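You operate a simulated robot arm through the tools that you are given. There is no shell and no other tool. Be economical: measure what you need, move in short steps, check, and stop when the job is done.

The job below is to be done with a simulated robot arm. You get a single attempt, and the scene is never put back.

## Task
Clamp the grooved disc and dab green paint in the middle of its top.
Fine: Dab with the dauber; close the tin again and stand the dauber in its cup. Set down upright: wooden dauber. A coat counts when it lies all over at full strength: go over it till it gets no stronger.

It is judged by the outcome, as a careful person would: the job done as asked, and still so three seconds after it is handed in. It fails if anything else is knocked over, pushed out of place, dropped, spilled or broken.

## Robot
A 6-joint arm with a two-finger parallel gripper, fixed in place. Base frame: the origin is at the foot of the arm, x ahead of it, y to its left, z up; the work surface is at about z = 77. Lengths are in cm, angles in rad, forces in N, time in s.
With the tool pointing down near the work surface it reaches from about 28 to 64 cm from the base axis. Its first joint turns from -2.007 to 2.007 rad. Payload 3.43 kg.
The tool frame sits at the grasp point between the pads (the TCP): z along the fingers, y along the line on which they close. The tips reach 3.4 cm beyond it. The gripper opens to 12.8 cm. The fingers are 2.4 cm wide and 1.2 cm thick; the gripper's body (4.8 by 13 cm) begins 9.6 cm behind the TCP.
Orientation is that of the tool frame in the base frame, as a unit quaternion [w, x, y, z]. With the fingers straight down and closing along the base's y, the tool's x points along the base's -x, its y along +y and its z along -z.

## Interface
- The arm moves only by the tool apply_moves. Its argument "rows" is a list of rows, each an object of numbers (a shift or turn left out is 0, a gripper value left out holds the last): "gripper": the closure, from 0 (fully open) to 1 (shut); "x", "y", "z": the shift along the tool's x, y, z in m; "rx", "ry", "rz": the turn, a rotation vector about the tool's x, y, z in rad. In form: [{"gripper": .., "x": .., "y": .., "z": .., "rx": .., "ry": .., "rz": ..}, ...]. A call has 1 to 12 rows; each row shifts and turns the commanded pose from where the row before left it, along the tool's axes as they then stand. Each row takes 0.2 s and may step no farther than 5 cm and 0.15 rad from the row before; otherwise, or with a gripper value out of range, the whole call is refused. Where a pose cannot be reached the arm comes as near as it can. A force on the tool above 40 N (or 10 N above the force at the start of the call, whichever is more), or a blocked arm, ends the call early, and 0.2 s more pass. Each finger travels about 15.3 cm/s and halts on what it meets, pressing with about 24 N; the grip force reading is that of the motor and also rises with nothing between the fingers. The clock runs only during rows and for 0.2 s after the last one: add rows that do not move to give the fingers time. It gives the time, the measured TCP pose, the force on the tool (base axes), the opening and the grip force at its end, in the units of the frame above (readings bear some noise), with the torque about the TCP (base axes, N m) and any sound that the robot's microphone picked up, and new pictures: "views" is both (left out), scene, wrist or none.
- Cameras (640 x 400 px; columns grow to the right, rows downward): "scene" is fixed at [4.09, 63.82, 137.51]; the picture's right is [-0.59, -0.81, 0.00], its down [-0.59, 0.43, -0.69] and it looks along [0.56, -0.41, -0.72] (base axes); focal length 214 px, centre (320, 200). "wrist" rides on the gripper at [7.6, -1.1, -16] in the tool frame; the picture's right is [0.15, 0.99, 0.00], its down [-0.88, 0.13, -0.46] and it looks along [-0.45, 0.07, 0.89] (tool axes); focal length 234 px, centre (320, 200). There is no depth. A picture from a camera that has moved, and an enlarged one, comes with that camera's place and axes in the base frame and with its lens. The place of the scene camera against the robot may be out by one fixed shift of up to 1.8 cm in any direction.
- move_column(by): slides the trunk up (or, below 0, down) by that many cm; the arm rides with it, the base frame stays. It gives what a move gives, with no picture.
- close_up(camera, box): a new picture of the part [left, top, right, bottom] of that camera's present view, enlarged. No time passes.
- sign_off(): hands the job in; it is judged then, once.

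Go step by step. Nothing tells you positions but the pictures and the camera data: compare them with the known pose of the tool, close in by small moves and look again before you grip or let go. The budget is 120 turns and 200 pictures, counting those below and the enlarged ones. Unless the task says otherwise, let go and move clear before handing in, and close with one line.

The tools are called after "Call:" by a JSON object that holds its "op" and its "data". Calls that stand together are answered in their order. apply_moves: Moves the arm, as the interface text tells. Its arguments: {"type":"object","properties":{"rows":{"type":"array","items":{"type":"object","properties":{"gripper":{"type":"number"},"x":{"type":"number"},"y":{"type":"number"},"z":{"type":"number"},"rx":{"type":"number"},"ry":{"type":"number"},"rz":{"type":"number"}}}},"views":{"type":"string","enum":["both","scene","wrist","none"]}},"required":["rows"]} The other tools are called the same way: move_column (by) slides the trunk up or down; close_up (camera, box) takes an enlarged picture of a part of a camera's view; sign_off () hands the job in.

At the start:

```text
time_s: 0.0
position: [41.49, 17.3, 118.94]
tcp_rot: [0.001, 0.001, 1.0, 0.001]
contact_force: [0.3, -0.3, 0.1]
wrist_torque: [0.0, 0.03, -0.03]
gripper_width: 12.8
grip_force: 0.0
trunk travel left (down, up): [-85.0, 14.0]
```

scene: 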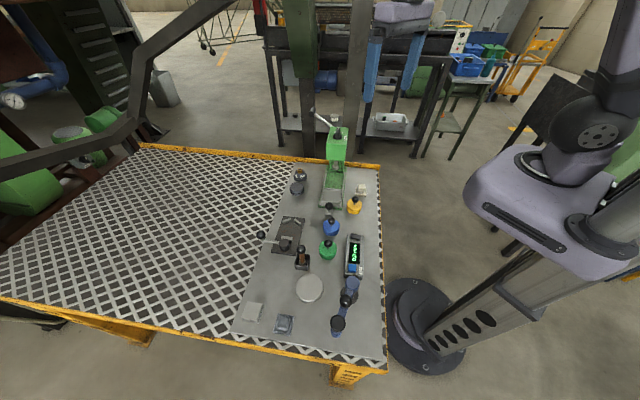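
wrist: 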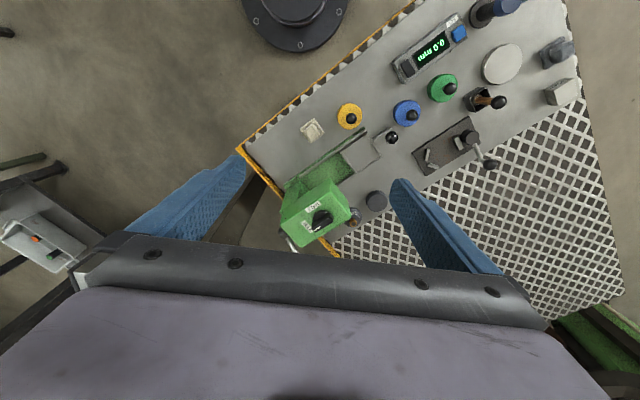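

I see a bench with a toggle clamp/vise, paint tins (yellow, blue, green), a dauber, discs, and other things. I'll take enlarged views to identify everything.

Call:
{"op": "close_up", "data": {"camera": "scene", "box": [230, 160, 390, 260]}}

Call:
{"op": "close_up", "data": {"camera": "scene", "box": [230, 240, 390, 340]}}

Call:
{"op": "close_up", "data": {"camera": "wrist", "box": [260, 80, 420, 260]}}

Call:
{"op": "close_up", "data": {"camera": "wrist", "box": [380, 0, 590, 190]}}

```text
4.00 times, centred on (310, 210) of scene
camera zoom: at [4.09, 63.82, 137.51], right [-0.59, -0.81, 0.0], down [-0.59, 0.43, -0.69], along [0.56, -0.41, -0.72], focal length 858 px, centre (360, 160)
```

zoom: 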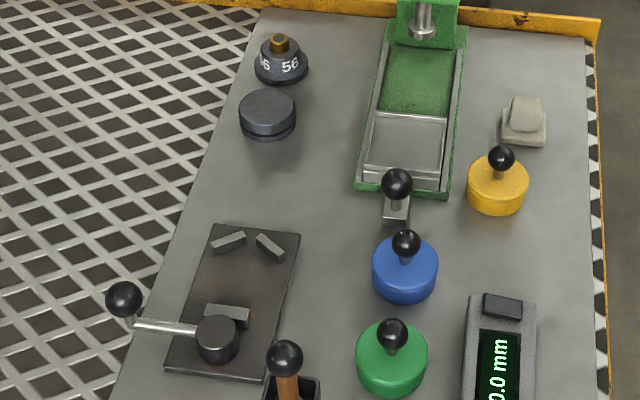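

```text
4.00 times, centred on (310, 290) of scene
camera zoom: at [4.09, 63.82, 137.51], right [-0.59, -0.81, 0.0], down [-0.59, 0.43, -0.69], along [0.56, -0.41, -0.72], focal length 858 px, centre (360, -160)
```

zoom: 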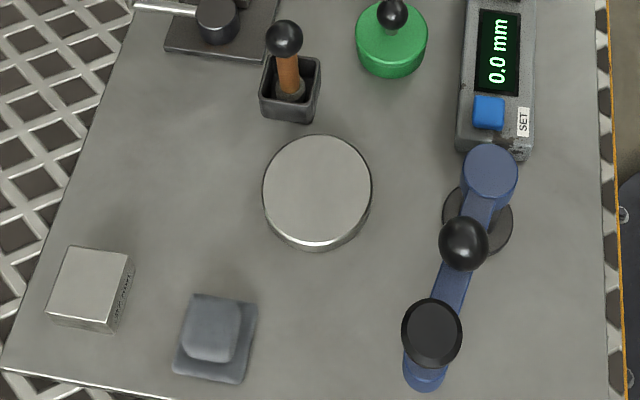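

```text
2.22 times, centred on (340, 170) of wrist
camera zoom: at [33.83, 16.17, 135.02], right [-0.15, 0.99, 0.0], down [0.88, 0.13, 0.46], along [0.45, 0.07, -0.89], focal length 520 px, centre (276, 267)
```

zoom: 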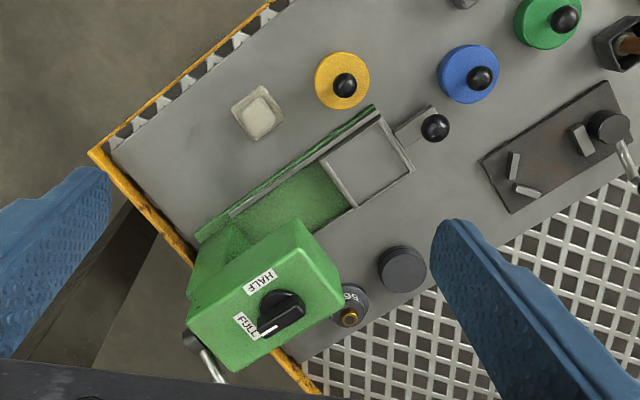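

```text
2.11 times, centred on (485, 95) of wrist
camera zoom: at [33.83, 16.17, 135.02], right [-0.15, 0.99, 0.0], down [0.88, 0.13, 0.46], along [0.45, 0.07, -0.89], focal length 493 px, centre (-27, 421)
```

zoom: 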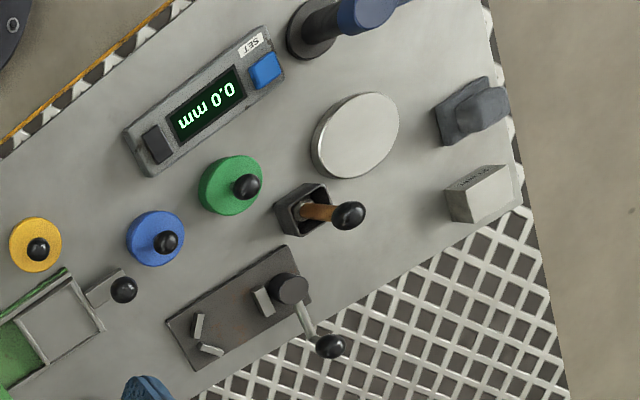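

The dark grooved disc is near [60, 35]. The cam-clamp fixture is around [43, 50], the green tin at [31, 42] and the dauber cup at [32, 51]. I'll move over the clamp for a closer look.

Call:
{"op": "apply_moves", "data": {"rows": [{"x": 0.0159, "y": 0.0368, "z": 0.0174}, {"x": 0.0159, "y": 0.0368, "z": 0.0174}, {"x": 0.0159, "y": 0.0368, "z": 0.0174}, {"x": 0.0159, "y": 0.0368, "z": 0.0174}, {"x": 0.0159, "y": 0.0368, "z": 0.0174}, {"x": 0.0159, "y": 0.0368, "z": 0.0174}, {"x": 0.0159, "y": 0.0368, "z": 0.0174}, {"x": 0.0159, "y": 0.0368, "z": 0.0174}, {}]}}

```text
time_s: 2.0
position: [28.7, 46.7, 105.12]
tcp_rot: [0.0, 0.0, 1.0, 0.0]
contact_force: [-0.1, 0.7, 0.3]
wrist_torque: [0.04, 0.0, 0.02]
gripper_width: 12.81
grip_force: 0.0
trunk travel left (down, up): [-85.0, 14.0]
camera wrist: at [21.06, 45.51, 121.05], right [-0.15, 0.99, 0.0], down [0.88, 0.13, 0.46], along [0.45, 0.07, -0.89], focal length 234 px, centre (320, 200)
```

scene: 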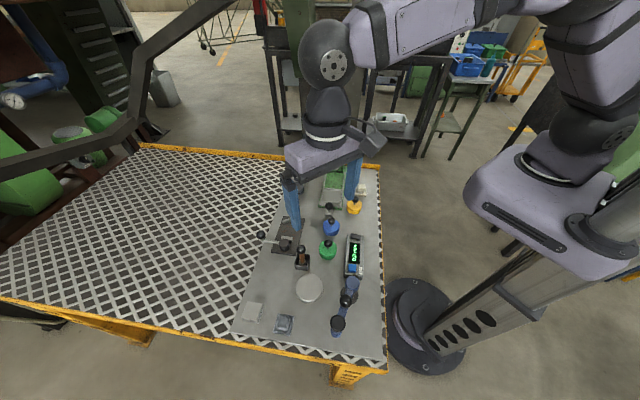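
wrist: 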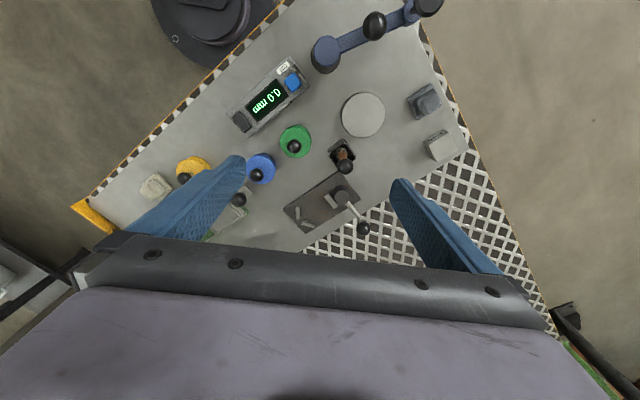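

The clamp sits at the picture's centre. I'll take enlarged views of it and its neighbours.

Call:
{"op": "close_up", "data": {"camera": "wrist", "box": [260, 120, 400, 250]}}

Call:
{"op": "close_up", "data": {"camera": "scene", "box": [250, 200, 350, 280]}}

```text
3.08 times, centred on (330, 185) of wrist
camera zoom: at [21.06, 45.51, 121.05], right [-0.15, 0.99, 0.0], down [0.88, 0.13, 0.46], along [0.45, 0.07, -0.89], focal length 720 px, centre (289, 246)
```

zoom: 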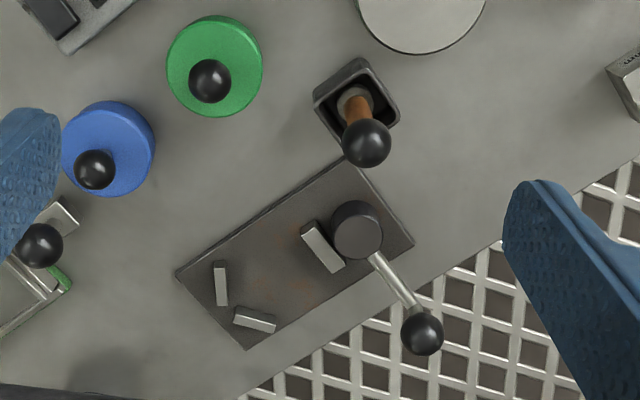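

```text
5.00 times, centred on (300, 240) of scene
camera zoom: at [4.09, 63.82, 137.51], right [-0.59, -0.81, 0.0], down [-0.59, 0.43, -0.69], along [0.56, -0.41, -0.72], focal length 1072 px, centre (420, 0)
```

zoom: 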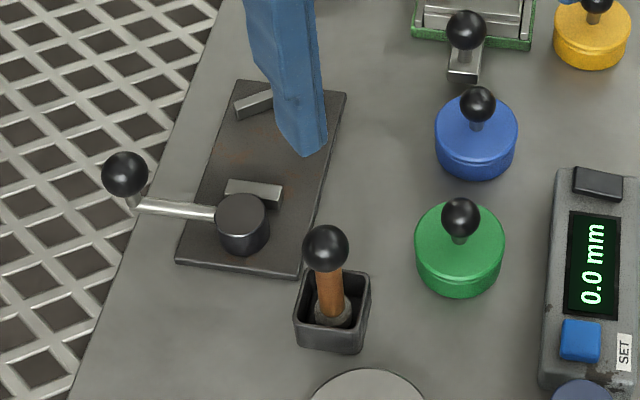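

V-blocks, jaw, cam and lever are located. Next I'll view the grooved disc up close.

Call:
{"op": "apply_moves", "data": {"rows": [{"x": -0.0326, "y": -0.0274, "z": 0.004}, {"x": -0.0326, "y": -0.0274, "z": 0.004}, {"x": -0.0326, "y": -0.0274, "z": 0.004}, {"x": -0.0326, "y": -0.0274, "z": 0.004}, {"x": -0.0326, "y": -0.0274, "z": 0.004}, {}]}}

Call:
{"op": "close_up", "data": {"camera": "wrist", "box": [230, 110, 430, 240]}}

```text
time_s: 3.4
position: [44.96, 33.07, 103.2]
tcp_rot: [0.0, -0.001, 1.0, 0.0]
contact_force: [0.8, -0.5, 0.6]
wrist_torque: [0.0, -0.01, 0.0]
gripper_width: 12.79
grip_force: 0.0
trunk travel left (down, up): [-85.0, 14.0]
camera wrist: at [37.39, 31.94, 119.36], right [-0.15, 0.99, 0.0], down [0.88, 0.13, 0.46], along [0.45, 0.07, -0.89], focal length 234 px, centre (320, 200)
```

scene: 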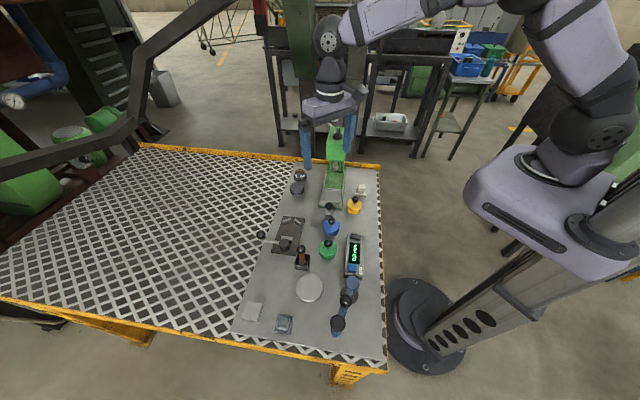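
wrist: 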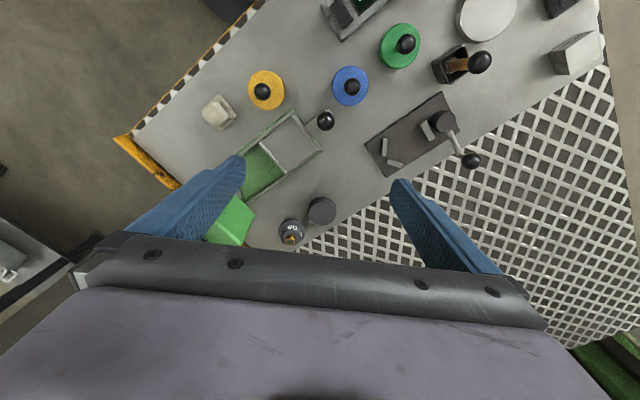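

```text
3.08 times, centred on (330, 175) of wrist
camera zoom: at [37.39, 31.94, 119.36], right [-0.15, 0.99, 0.0], down [0.88, 0.13, 0.46], along [0.45, 0.07, -0.89], focal length 720 px, centre (289, 277)
```

zoom: 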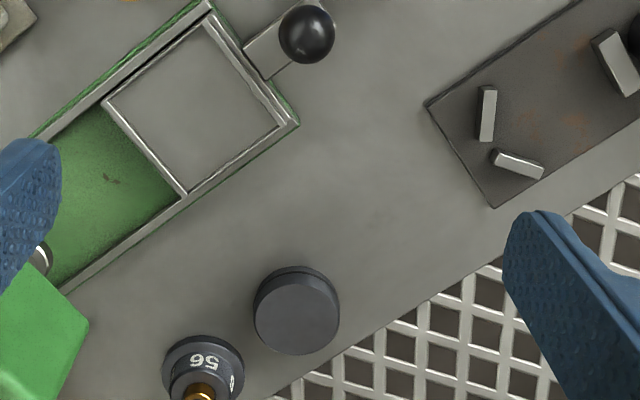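

Call:
{"op": "close_up", "data": {"camera": "scene", "box": [280, 165, 330, 200]}}

Call:
{"op": "close_up", "data": {"camera": "scene", "box": [255, 210, 310, 260]}}

```text
11.43 times, centred on (305, 182) of scene
camera zoom: at [4.09, 63.82, 137.51], right [-0.59, -0.81, 0.0], down [-0.59, 0.43, -0.69], along [0.56, -0.41, -0.72], focal length 2451 px, centre (491, 400)
```

zoom: 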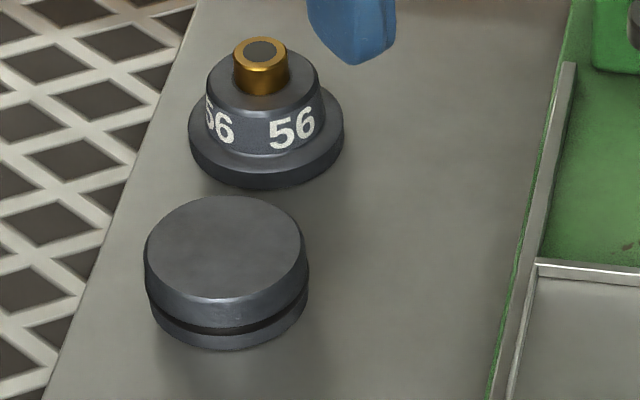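

```text
8.00 times, centred on (282, 235) of scene
camera zoom: at [4.09, 63.82, 137.51], right [-0.59, -0.81, 0.0], down [-0.59, 0.43, -0.69], along [0.56, -0.41, -0.72], focal length 1716 px, centre (620, -80)
```

zoom: 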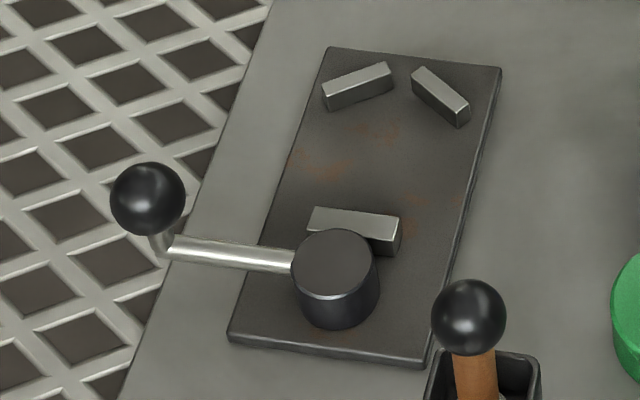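

The disc is about 5.5 cm wide and 2.3 cm tall at about [60.3, 36], and it sits at the limit of reach. I'll turn the tool 45° so it closes across the clamp axis, and test the reach high over the disc.

Call:
{"op": "apply_moves", "data": {"rows": [{"rz": 0.131}, {"rz": 0.131}, {"rz": 0.131}, {"rz": 0.131}, {"rz": 0.131}, {"rz": 0.13}, {"x": -0.0219, "y": 0.0322, "z": 0.015}, {"x": -0.0219, "y": 0.0322, "z": 0.015}, {"x": -0.0219, "y": 0.0322, "z": 0.015}, {"x": -0.0219, "y": 0.0322, "z": 0.015}, {}, {}]}}

```text
time_s: 6.0
position: [55.98, 33.25, 97.07]
tcp_rot: [-0.001, 0.383, 0.924, 0.0]
contact_force: [0.2, 0.2, 0.5]
wrist_torque: [-0.03, 0.03, 0.01]
gripper_width: 12.83
grip_force: 0.1
out of reach, approached as far as the arm can: row 9, 10
trunk travel left (down, up): [-85.0, 14.0]
camera wrist: at [49.83, 37.96, 113.06], right [0.6, 0.8, 0.0], down [0.72, -0.53, 0.46], along [0.37, -0.27, -0.89], focal length 234 px, centre (320, 200)
```

scene: 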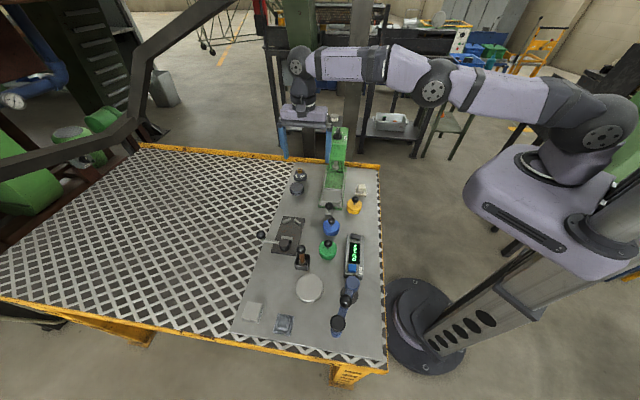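
wrist: 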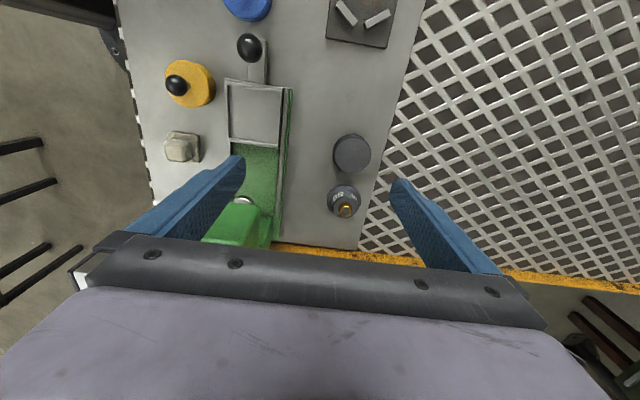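

The arm is fully stretched at r ≈ 65. I'll check whether reach depends on height relative to the shoulder by trying higher, then outward.

Call:
{"op": "apply_moves", "data": {"rows": [{"z": -0.04}, {"z": -0.04}, {"x": -0.01, "y": 0.035}, {"x": -0.01, "y": 0.035}, {}, {}], "views": "none"}}

```text
time_s: 7.4
position: [55.23, 32.67, 104.08]
tcp_rot: [0.0, 0.382, 0.924, 0.0]
contact_force: [-0.4, 0.7, 0.1]
wrist_torque: [-0.03, -0.03, 0.0]
gripper_width: 12.79
grip_force: 0.1
out of reach, approached as far as the arm can: row 1, 2, 3, 4
trunk travel left (down, up): [-85.0, 14.0]
```

Vertical reach tops out around r = 65, so the disc needs a tilted tool. I'll back off, unyaw, and lower the trunk by 8 cm.

Call:
{"op": "apply_moves", "data": {"rows": [{"y": -0.045}, {"y": -0.045}, {"rz": -0.131}, {"rz": -0.131}, {"rz": -0.131}, {"rz": -0.131}, {"rz": -0.131}, {"rz": -0.13}, {}], "views": "none"}}

Call:
{"op": "move_column", "data": {"by": -8}}

```text
time_s: 9.4
position: [55.12, 31.96, 104.63]
tcp_rot: [-0.001, -0.001, 1.0, -0.001]
contact_force: [0.2, -0.4, -0.5]
wrist_torque: [0.02, -0.04, 0.0]
gripper_width: 12.82
grip_force: 0.0
out of reach, approached as far as the arm can: row 1, 2
trunk travel left (down, up): [-85.0, 14.0]
```

```text
time_s: 10.2
position: [55.21, 31.99, 100.91]
tcp_rot: [0.006, 0.001, 1.0, 0.001]
contact_force: [-11.3, -3.5, 11.7]
wrist_torque: [-1.04, 0.43, -0.83]
gripper_width: 12.76
grip_force: 0.0
trunk travel left (down, up): [-80.1, 18.9]
stopped: the force on the tool passed its limit at 52 N (the readings are from after the stop); the commanded pose is now the measured one
```

The gripper met something at force. I'll look right away.

Call:
{"op": "apply_moves", "data": {"rows": [{}]}}

Call:
{"op": "close_up", "data": {"camera": "scene", "box": [270, 50, 390, 210]}}

```text
time_s: 10.6
position: [55.12, 32.06, 100.94]
tcp_rot: [0.007, 0.0, 1.0, 0.002]
contact_force: [-10.3, -1.1, 9.5]
wrist_torque: [-0.83, 0.41, -0.75]
gripper_width: 12.8
grip_force: 0.0
trunk travel left (down, up): [-80.1, 18.9]
camera wrist: at [47.24, 30.85, 116.82], right [-0.15, 0.99, 0.0], down [0.87, 0.13, 0.47], along [0.47, 0.07, -0.88], focal length 234 px, centre (320, 200)
```

scene: 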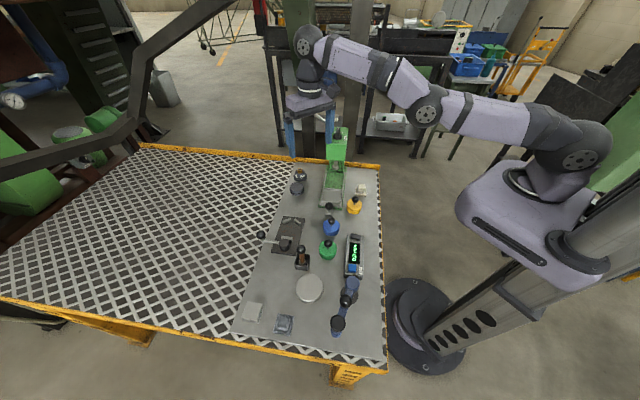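
wrist: 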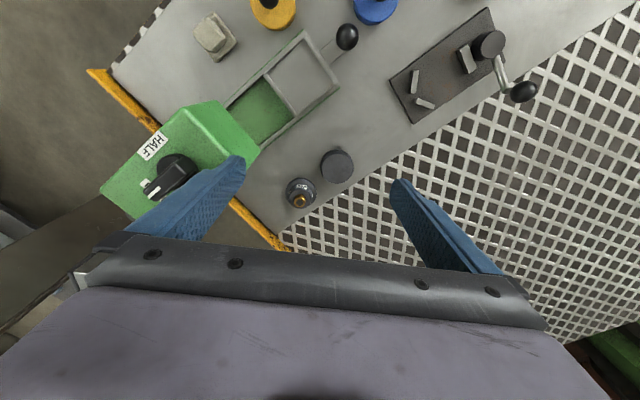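

```text
2.50 times, centred on (330, 130) of scene
camera zoom: at [4.09, 63.82, 137.51], right [-0.59, -0.81, 0.0], down [-0.59, 0.43, -0.69], along [0.56, -0.41, -0.72], focal length 536 px, centre (295, 375)
```

zoom: 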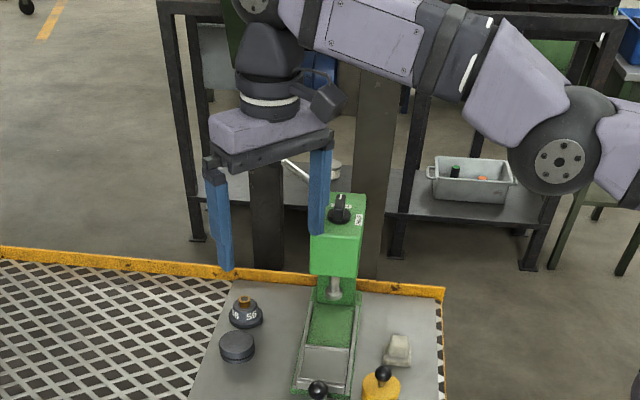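

The left finger rests on the press head's corner. I'll lift straight up, then move away from the press.

Call:
{"op": "apply_moves", "data": {"rows": [{"z": -0.02}, {"z": -0.03}, {"x": 0.04, "y": 0.02}, {"x": 0.04, "y": 0.02}, {"x": 0.03, "y": 0.0}, {}]}}

Call:
{"op": "close_up", "data": {"camera": "scene", "box": [290, 90, 370, 210]}}

Call:
{"op": "close_up", "data": {"camera": "wrist", "box": [100, 100, 300, 250]}}

```text
time_s: 11.9
position: [51.19, 34.94, 106.28]
tcp_rot: [0.006, 0.001, 1.0, 0.001]
contact_force: [-0.2, 0.4, 0.1]
wrist_torque: [0.01, 0.01, -0.02]
gripper_width: 12.79
grip_force: 0.0
out of reach, approached as far as the arm can: row 2, 3, 4, 5
trunk travel left (down, up): [-80.1, 18.9]
camera wrist: at [43.5, 33.8, 122.27], right [-0.15, 0.99, 0.0], down [0.87, 0.13, 0.47], along [0.46, 0.07, -0.88], focal length 234 px, centre (320, 200)
```

scene: 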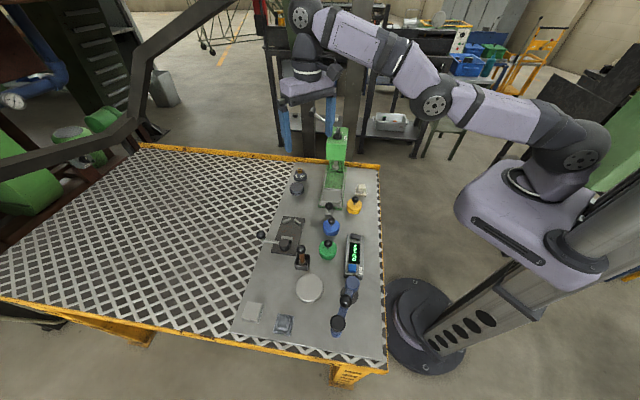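
wrist: 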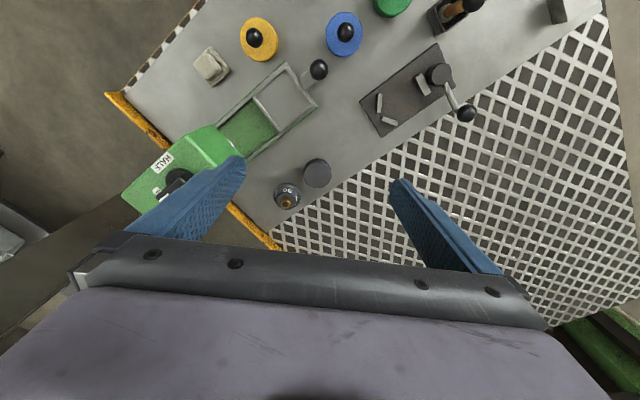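

```text
3.33 times, centred on (330, 150) of scene
camera zoom: at [4.09, 63.82, 137.51], right [-0.59, -0.81, 0.0], down [-0.59, 0.43, -0.69], along [0.56, -0.41, -0.72], focal length 715 px, centre (287, 367)
```

zoom: 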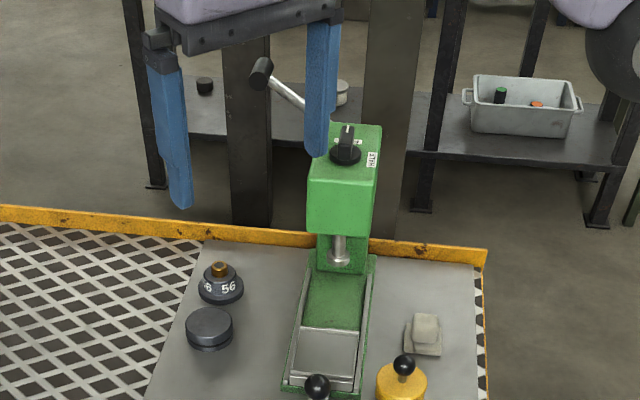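

```text
2.67 times, centred on (200, 175) of wrist
camera zoom: at [43.5, 33.8, 122.27], right [-0.15, 0.99, 0.0], down [0.87, 0.13, 0.47], along [0.46, 0.07, -0.88], focal length 624 px, centre (640, 267)
```

zoom: 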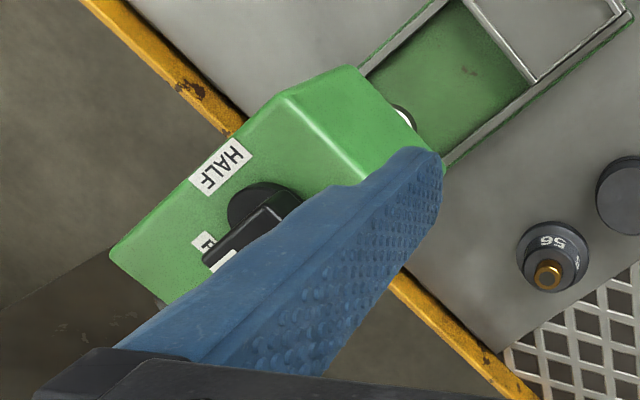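

The finger had touched the press head's top (z ≈ 97). Lever, knob and press all look unchanged. I'll settle and read the pose.

Call:
{"op": "apply_moves", "data": {"rows": [{"gripper": 0.4}, {}], "views": "none"}}

```text
time_s: 12.6
position: [51.3, 34.84, 106.28]
tcp_rot: [0.006, 0.0, 1.0, 0.003]
contact_force: [-0.8, 0.0, 0.3]
wrist_torque: [0.03, 0.04, -0.01]
gripper_width: 7.71
grip_force: 0.1
trunk travel left (down, up): [-80.1, 18.9]
```

I'll tilt the tool outward by 0.35 rad and check the pose.

Call:
{"op": "apply_moves", "data": {"rows": [{"ry": -0.117}, {"ry": -0.117}, {"ry": -0.116}, {}], "views": "none"}}

```text
time_s: 13.6
position: [54.15, 37.63, 108.38]
tcp_rot: [0.12, 0.0, 0.993, 0.001]
contact_force: [0.0, 0.2, -0.1]
wrist_torque: [-0.02, 0.01, 0.0]
gripper_width: 7.66
grip_force: 0.0
out of reach, approached as far as the arm can: row 1, 2, 3
trunk travel left (down, up): [-80.1, 18.9]
```

Call:
{"op": "apply_moves", "data": {"rows": [{"z": 0.03}, {"z": 0.03}, {}], "views": "none"}}

```text
time_s: 14.3
position: [56.18, 37.89, 102.75]
tcp_rot: [0.121, 0.0, 0.993, 0.0]
contact_force: [0.5, 0.2, -0.4]
wrist_torque: [0.01, 0.02, 0.0]
gripper_width: 7.7
grip_force: 0.1
out of reach, approached as far as the arm can: row 1
trunk travel left (down, up): [-80.1, 18.9]
```

Now descending along the tool axis toward the disc, stopping above it to look.

Call:
{"op": "apply_moves", "data": {"rows": [{"z": 0.041, "y": -0.0048}, {"z": 0.041, "y": -0.0048}, {"z": 0.041, "y": -0.0048}, {"z": 0.041, "y": -0.0048}, {}]}}

Call:
{"op": "close_up", "data": {"camera": "wrist", "box": [200, 120, 440, 270]}}

Call:
{"op": "close_up", "data": {"camera": "scene", "box": [260, 110, 360, 210]}}

```text
time_s: 15.6
position: [60.43, 36.11, 86.83]
tcp_rot: [0.121, -0.001, 0.993, 0.001]
contact_force: [0.5, 1.1, -0.2]
wrist_torque: [-0.02, 0.0, 0.0]
gripper_width: 7.68
grip_force: 0.1
out of reach, approached as far as the arm can: row 1
trunk travel left (down, up): [-80.1, 18.9]
camera wrist: at [49.11, 34.95, 100.54], right [-0.14, 0.99, -0.03], down [0.74, 0.13, 0.66], along [0.65, 0.07, -0.75], focal length 234 px, centre (320, 200)
```

scene: 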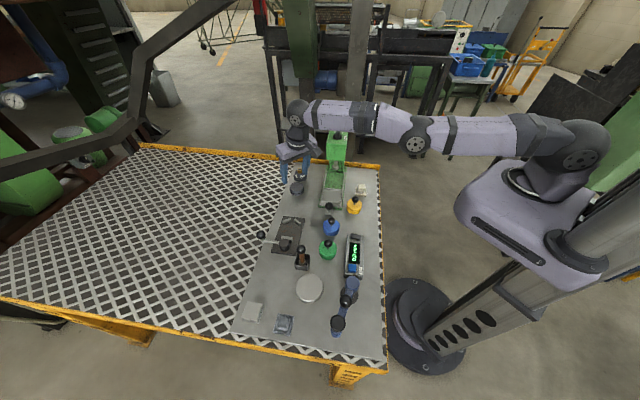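
wrist: 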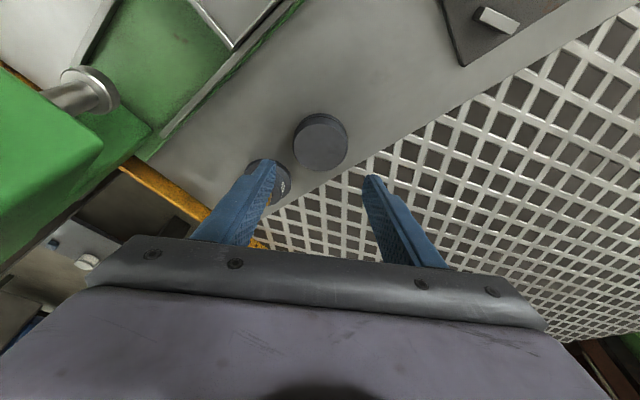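

```text
2.67 times, centred on (320, 195) of wrist
camera zoom: at [49.11, 34.95, 100.54], right [-0.14, 0.99, -0.03], down [0.74, 0.13, 0.66], along [0.65, 0.07, -0.75], focal length 624 px, centre (320, 213)
```

zoom: 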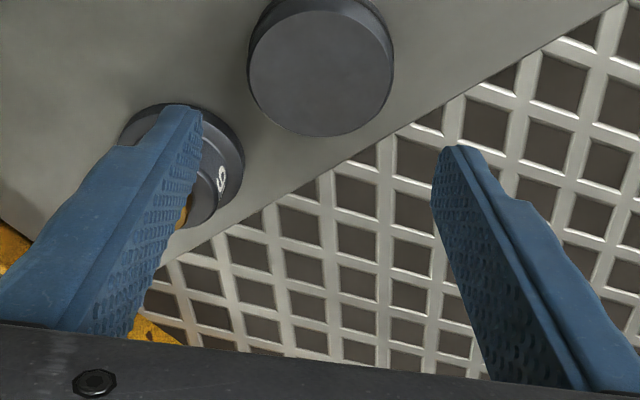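

```text
4.00 times, centred on (310, 160) of scene
camera zoom: at [4.09, 63.82, 137.51], right [-0.59, -0.81, 0.0], down [-0.59, 0.43, -0.69], along [0.56, -0.41, -0.72], focal length 858 px, centre (360, 360)
```

zoom: 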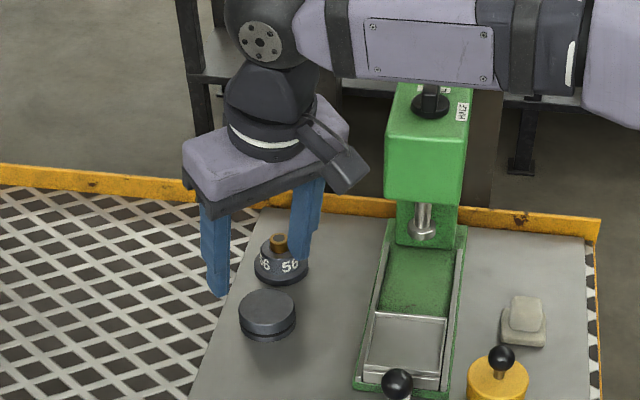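

The disc top shows at about [60.5, 35.9] in this view, which agrees. I'll lower around it.

Call:
{"op": "apply_moves", "data": {"rows": [{"x": 0.0061, "y": -0.0007, "z": 0.0177}, {"x": 0.0061, "y": -0.0007, "z": 0.0177}, {"x": 0.0061, "y": -0.0007, "z": 0.0177}, {}]}}

Call:
{"op": "close_up", "data": {"camera": "wrist", "box": [220, 100, 420, 225]}}

Call:
{"op": "close_up", "data": {"camera": "scene", "box": [270, 150, 330, 210]}}

```text
time_s: 16.6
position: [59.76, 35.85, 81.13]
tcp_rot: [0.122, 0.0, 0.993, 0.001]
contact_force: [0.8, 0.1, 0.0]
wrist_torque: [0.03, -0.05, -0.03]
gripper_width: 7.67
grip_force: 0.0
trunk travel left (down, up): [-80.1, 18.9]
camera wrist: at [48.57, 34.81, 94.93], right [-0.14, 0.99, -0.03], down [0.74, 0.13, 0.65], along [0.65, 0.07, -0.76], focal length 234 px, centre (320, 200)
```

scene: 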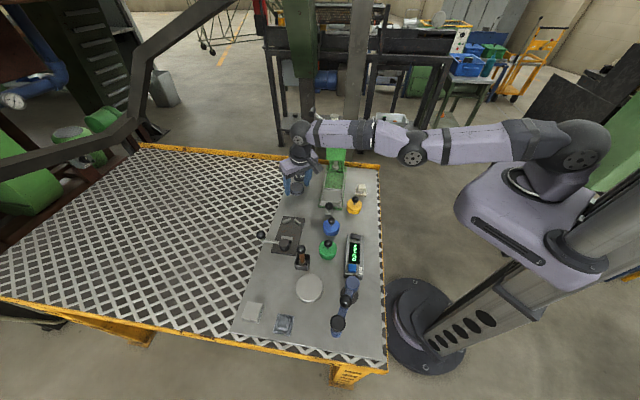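
wrist: 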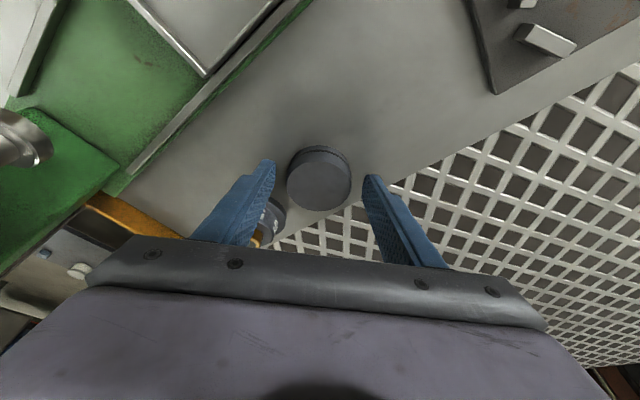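

```text
3.20 times, centred on (320, 162) of wrist
camera zoom: at [48.57, 34.81, 94.93], right [-0.14, 0.99, -0.03], down [0.74, 0.13, 0.65], along [0.65, 0.07, -0.76], focal length 749 px, centre (320, 320)
```

zoom: 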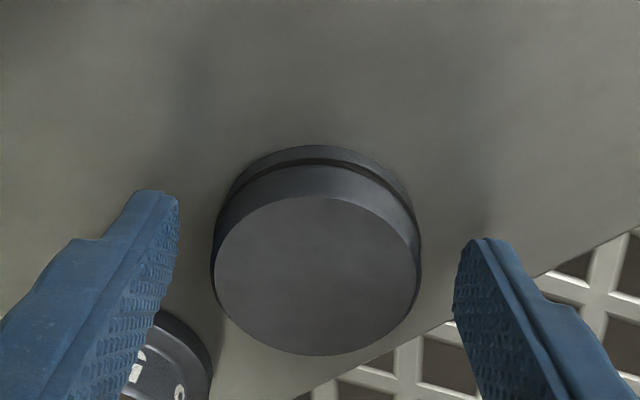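

```text
6.67 times, centred on (300, 180) of scene
camera zoom: at [4.09, 63.82, 137.51], right [-0.59, -0.81, 0.0], down [-0.59, 0.43, -0.69], along [0.56, -0.41, -0.72], focal length 1430 px, centre (453, 333)
```

zoom: 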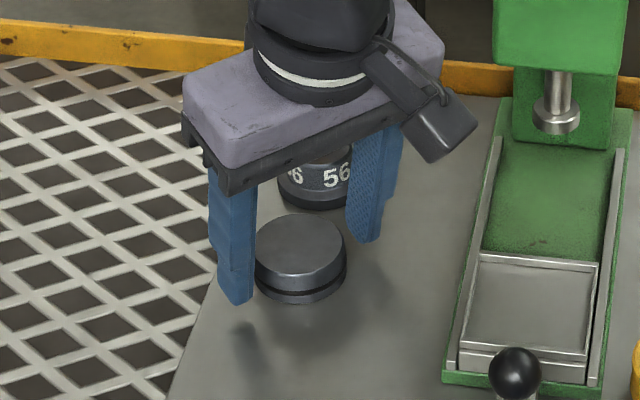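

Fingers straddle the disc well. Closing on it.

Call:
{"op": "apply_moves", "data": {"rows": [{"gripper": 0.5}, {"gripper": 0.6}, {"gripper": 0.7}, {}]}}

Call:
{"op": "close_up", "data": {"camera": "wrist", "box": [220, 100, 420, 225]}}

```text
time_s: 17.6
position: [59.73, 35.91, 81.16]
tcp_rot: [0.121, 0.0, 0.993, 0.0]
contact_force: [-0.9, 0.1, 0.2]
wrist_torque: [-0.07, -0.02, 0.01]
gripper_width: 5.51
grip_force: 23.6
trunk travel left (down, up): [-80.1, 18.9]
camera wrist: at [48.58, 34.81, 94.95], right [-0.14, 0.99, -0.03], down [0.75, 0.13, 0.65], along [0.65, 0.07, -0.76], focal length 234 px, centre (320, 200)
```

scene: 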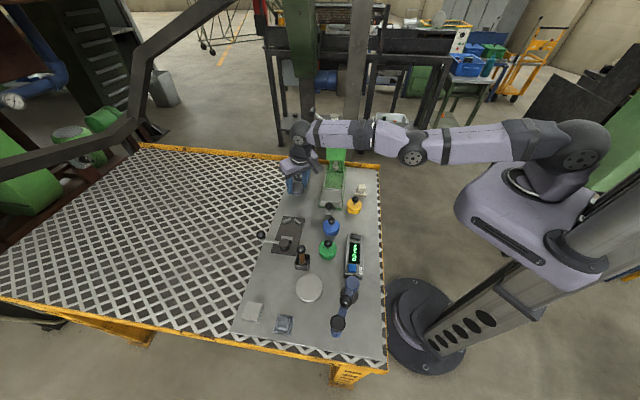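
wrist: 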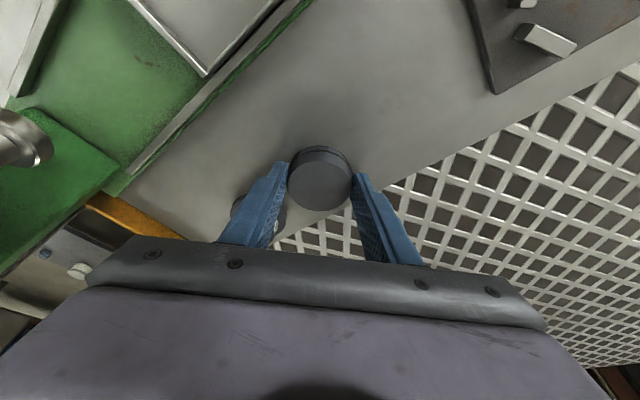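

```text
3.20 times, centred on (320, 162) of wrist
camera zoom: at [48.58, 34.81, 94.95], right [-0.14, 0.99, -0.03], down [0.75, 0.13, 0.65], along [0.65, 0.07, -0.76], focal length 749 px, centre (320, 320)
```

zoom: 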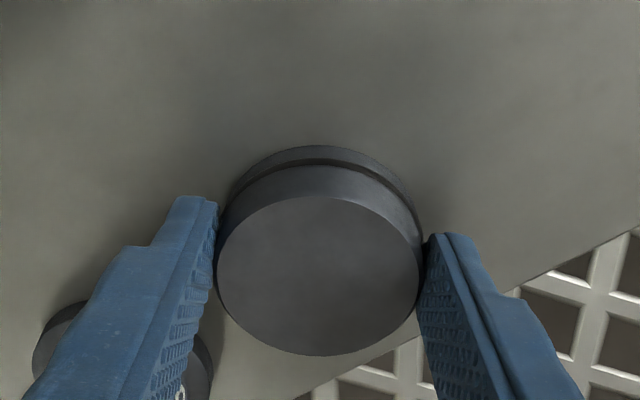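

Gripped at 5.5 cm width. I'll lift, carry it inward, and yaw −30° about the vertical so the fingers clear the V-blocks.

Call:
{"op": "apply_moves", "data": {"rows": [{"x": -0.0097, "z": -0.0388}, {"x": -0.0097, "z": -0.0388}, {"x": 0.0259, "y": 0.02, "z": -0.0064}, {"x": 0.0259, "y": 0.02, "z": -0.0064}, {"x": 0.0259, "y": 0.02, "z": -0.0064}, {"rx": 0.0315, "rz": 0.127}, {"rx": 0.0315, "rz": 0.127}, {"rx": 0.0315, "rz": 0.127}, {"rx": 0.0315, "rz": 0.127}, {}]}}

```text
time_s: 19.8
position: [51.55, 41.87, 89.2]
tcp_rot: [0.116, 0.258, 0.959, -0.032]
contact_force: [-0.2, -0.1, -4.3]
wrist_torque: [0.04, 0.05, 0.01]
gripper_width: 5.53
grip_force: 24.1
out of reach, approached as far as the arm can: row 1, 3, 4, 5, 6, 7, 8, 9
trunk travel left (down, up): [-80.1, 18.9]
camera wrist: at [41.31, 46.48, 102.93], right [0.37, 0.93, -0.03], down [0.71, -0.26, 0.65], along [0.6, -0.27, -0.76], focal length 234 px, centre (320, 200)
```

scene: 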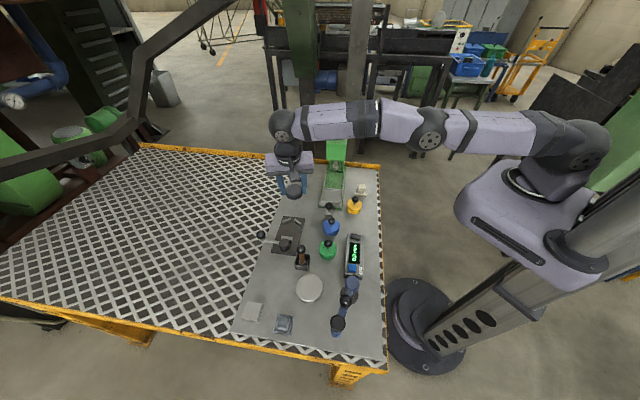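
wrist: 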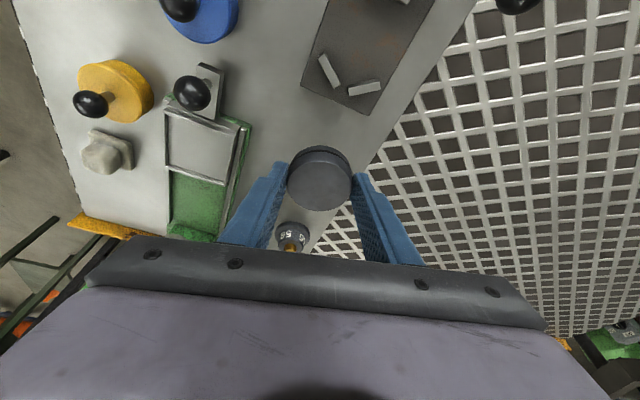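

Still held and level. Moving it over the clamp, staying high.

Call:
{"op": "apply_moves", "data": {"rows": [{"x": 0.0336, "y": 0.0072, "z": -0.0008}, {"x": 0.0336, "y": 0.0072, "z": -0.0008}, {"x": 0.0336, "y": 0.0072, "z": -0.0008}, {}]}}

Call:
{"op": "close_up", "data": {"camera": "wrist", "box": [220, 80, 440, 220]}}

Call:
{"op": "close_up", "data": {"camera": "scene", "box": [240, 170, 340, 270]}}

```text
time_s: 20.8
position: [43.59, 47.77, 86.78]
tcp_rot: [0.117, 0.258, 0.959, -0.032]
contact_force: [0.0, -0.3, -5.0]
wrist_torque: [0.01, 0.04, -0.02]
gripper_width: 5.55
grip_force: 24.0
out of reach, approached as far as the arm can: row 3
trunk travel left (down, up): [-80.1, 18.9]
camera wrist: at [33.37, 52.46, 100.52], right [0.37, 0.93, -0.03], down [0.71, -0.26, 0.65], along [0.6, -0.27, -0.76], focal length 234 px, centre (320, 200)
```

scene: 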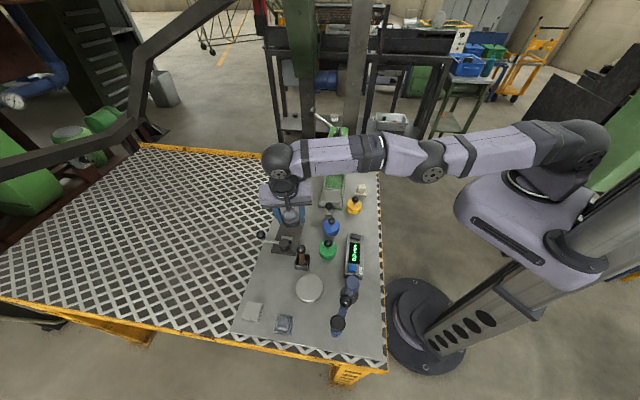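
wrist: 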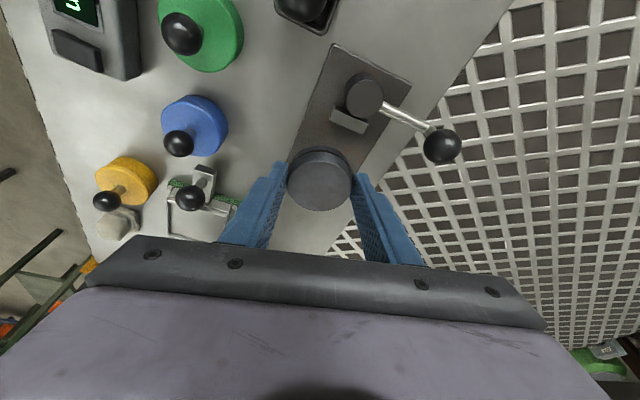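

```text
2.86 times, centred on (330, 150) of wrist
camera zoom: at [33.37, 52.46, 100.52], right [0.37, 0.93, -0.03], down [0.71, -0.26, 0.65], along [0.6, -0.27, -0.76], focal length 669 px, centre (291, 343)
```

zoom: 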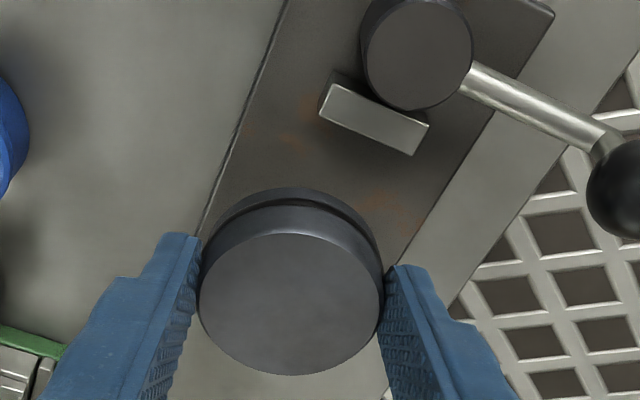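

```text
4.00 times, centred on (290, 220) of scene
camera zoom: at [4.09, 63.82, 137.51], right [-0.59, -0.81, 0.0], down [-0.59, 0.43, -0.69], along [0.56, -0.41, -0.72], focal length 858 px, centre (440, 120)
```

zoom: 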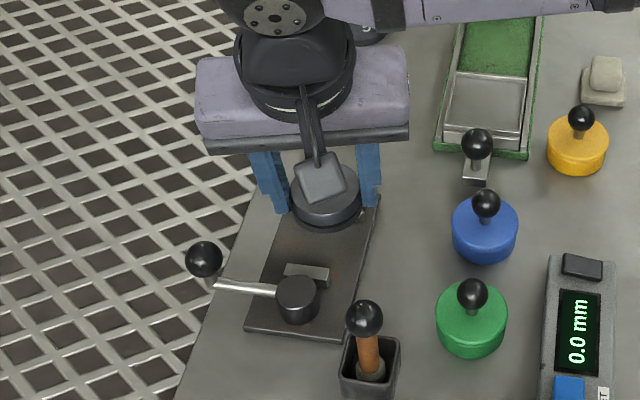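

The disc hovers just over the plate between jaw and V. I'll lower partway and check.

Call:
{"op": "apply_moves", "data": {"rows": [{"x": 0.0043, "y": 0.0043, "z": 0.019}, {"x": 0.0043, "y": 0.0043, "z": 0.019}, {}]}}

Call:
{"op": "close_up", "data": {"camera": "wrist", "box": [220, 80, 440, 220]}}

Call:
{"op": "close_up", "data": {"camera": "scene", "box": [250, 190, 330, 260]}}

```text
time_s: 21.6
position: [43.46, 47.82, 83.13]
tcp_rot: [0.117, 0.258, 0.959, -0.032]
contact_force: [-1.1, 0.3, -1.3]
wrist_torque: [-0.05, 0.07, -0.02]
gripper_width: 5.51
grip_force: 23.6
out of reach, approached as far as the arm can: row 1, 2
trunk travel left (down, up): [-80.1, 18.9]
camera wrist: at [33.21, 52.3, 96.92], right [0.37, 0.93, -0.03], down [0.71, -0.26, 0.65], along [0.6, -0.27, -0.76], focal length 234 px, centre (320, 200)
```

scene: 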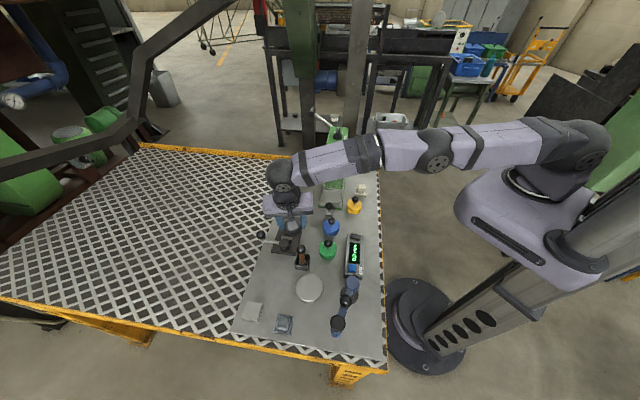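
wrist: 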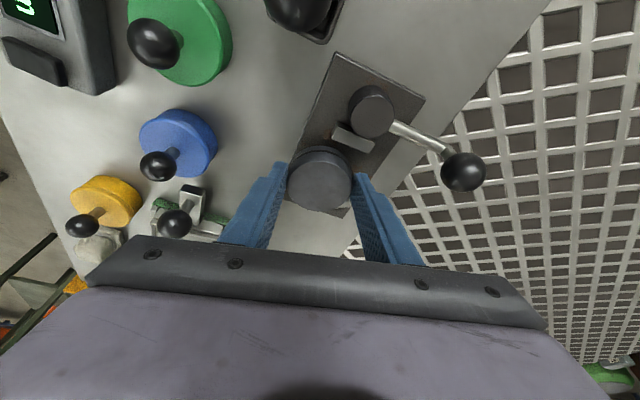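

```text
2.86 times, centred on (330, 150) of wrist
camera zoom: at [33.21, 52.3, 96.92], right [0.37, 0.93, -0.03], down [0.71, -0.26, 0.65], along [0.6, -0.27, -0.76], focal length 669 px, centre (291, 343)
```

zoom: 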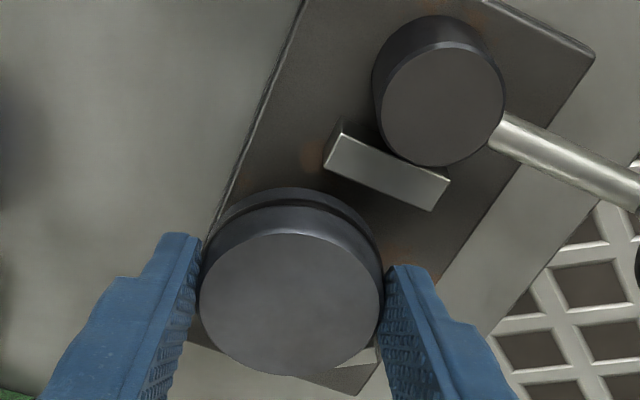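

```text
5.71 times, centred on (290, 225) of scene
camera zoom: at [4.09, 63.82, 137.51], right [-0.59, -0.81, 0.0], down [-0.59, 0.43, -0.69], along [0.56, -0.41, -0.72], focal length 1226 px, centre (491, 57)
```

zoom: 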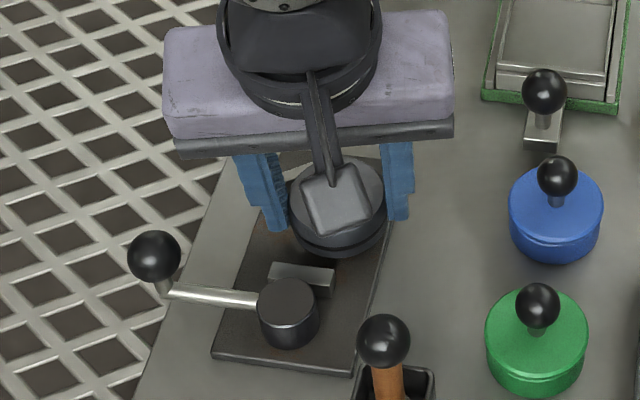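

The arm runs out of reach about 1 cm short with this grip direction. I'll set the disc on free table, regrip higher with less yaw (so the fingers clear the blocks and the arm reaches), then return.

Call:
{"op": "apply_moves", "data": {"rows": [{"x": -0.0119, "z": -0.0485}, {"rx": -0.0315, "rz": -0.127}, {"rx": -0.0315, "rz": -0.127}, {"x": -0.0298, "y": -0.0194, "z": 0.0074}, {"x": -0.0298, "y": -0.0194, "z": 0.0074}, {"x": -0.0298, "y": -0.0194, "z": 0.0074}, {}]}}

Call:
{"op": "close_up", "data": {"camera": "wrist", "box": [200, 80, 440, 240]}}

```text
time_s: 23.1
position: [50.98, 39.92, 88.08]
tcp_rot: [0.12, 0.129, 0.984, -0.015]
contact_force: [-0.1, -0.4, -4.2]
wrist_torque: [0.0, 0.06, 0.02]
gripper_width: 5.51
grip_force: 23.9
trunk travel left (down, up): [-80.1, 18.9]
camera wrist: at [39.73, 41.75, 101.84], right [0.12, 0.99, -0.03], down [0.75, -0.07, 0.65], along [0.65, -0.1, -0.76], focal length 234 px, centre (320, 200)
```

scene: 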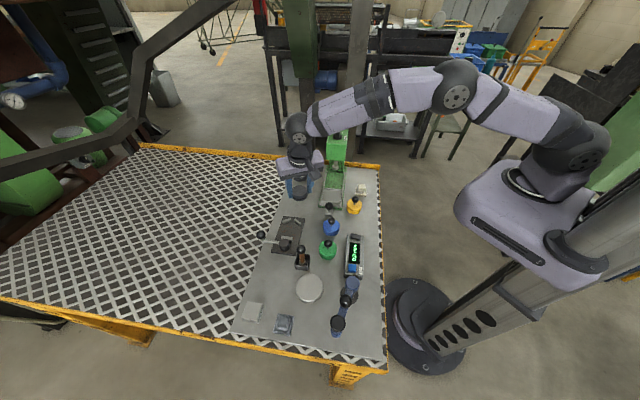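
wrist: 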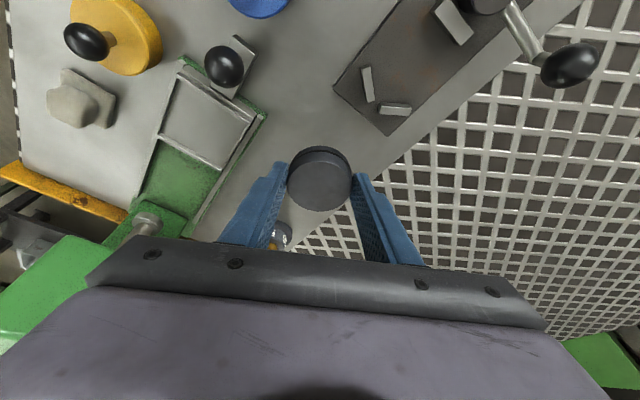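

```text
2.50 times, centred on (320, 160) of wrist
camera zoom: at [39.73, 41.75, 101.84], right [0.12, 0.99, -0.03], down [0.75, -0.07, 0.65], along [0.65, -0.1, -0.76], focal length 585 px, centre (320, 300)
```

zoom: 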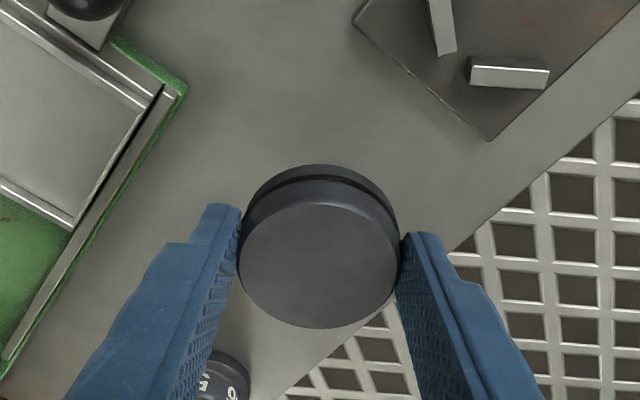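

Lowering the disc to the open table.

Call:
{"op": "apply_moves", "data": {"rows": [{"x": 0.0082, "z": 0.033}, {"x": 0.0078, "z": 0.0315}, {}]}}

Call:
{"op": "close_up", "data": {"camera": "scene", "box": [270, 150, 330, 210]}}

```text
time_s: 23.9
position: [50.91, 40.0, 81.46]
tcp_rot: [0.119, 0.131, 0.984, -0.015]
contact_force: [-0.2, 0.1, -4.9]
wrist_torque: [0.02, 0.05, 0.01]
gripper_width: 5.51
grip_force: 23.5
trunk travel left (down, up): [-80.1, 18.9]
camera wrist: at [39.84, 41.71, 95.22], right [0.12, 0.99, -0.03], down [0.75, -0.07, 0.65], along [0.65, -0.1, -0.76], focal length 234 px, centre (320, 200)
```

scene: 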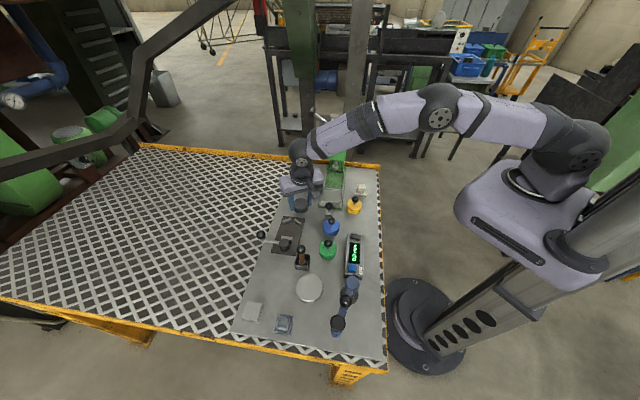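
wrist: 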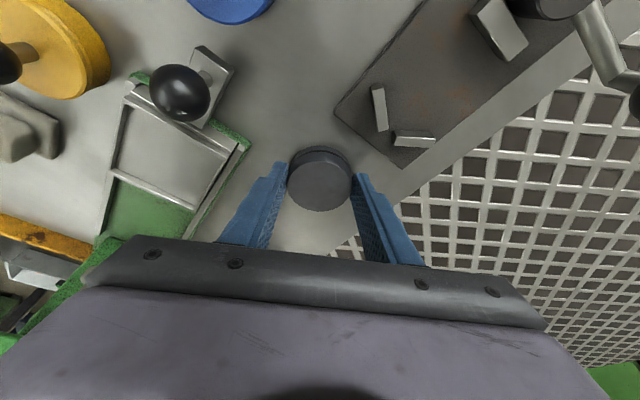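

```text
6.67 times, centred on (300, 180) of scene
camera zoom: at [4.09, 63.82, 137.51], right [-0.59, -0.81, 0.0], down [-0.59, 0.43, -0.69], along [0.56, -0.41, -0.72], focal length 1430 px, centre (453, 333)
```

zoom: 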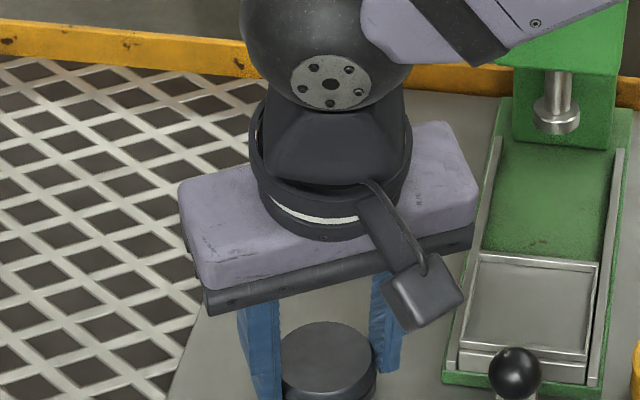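

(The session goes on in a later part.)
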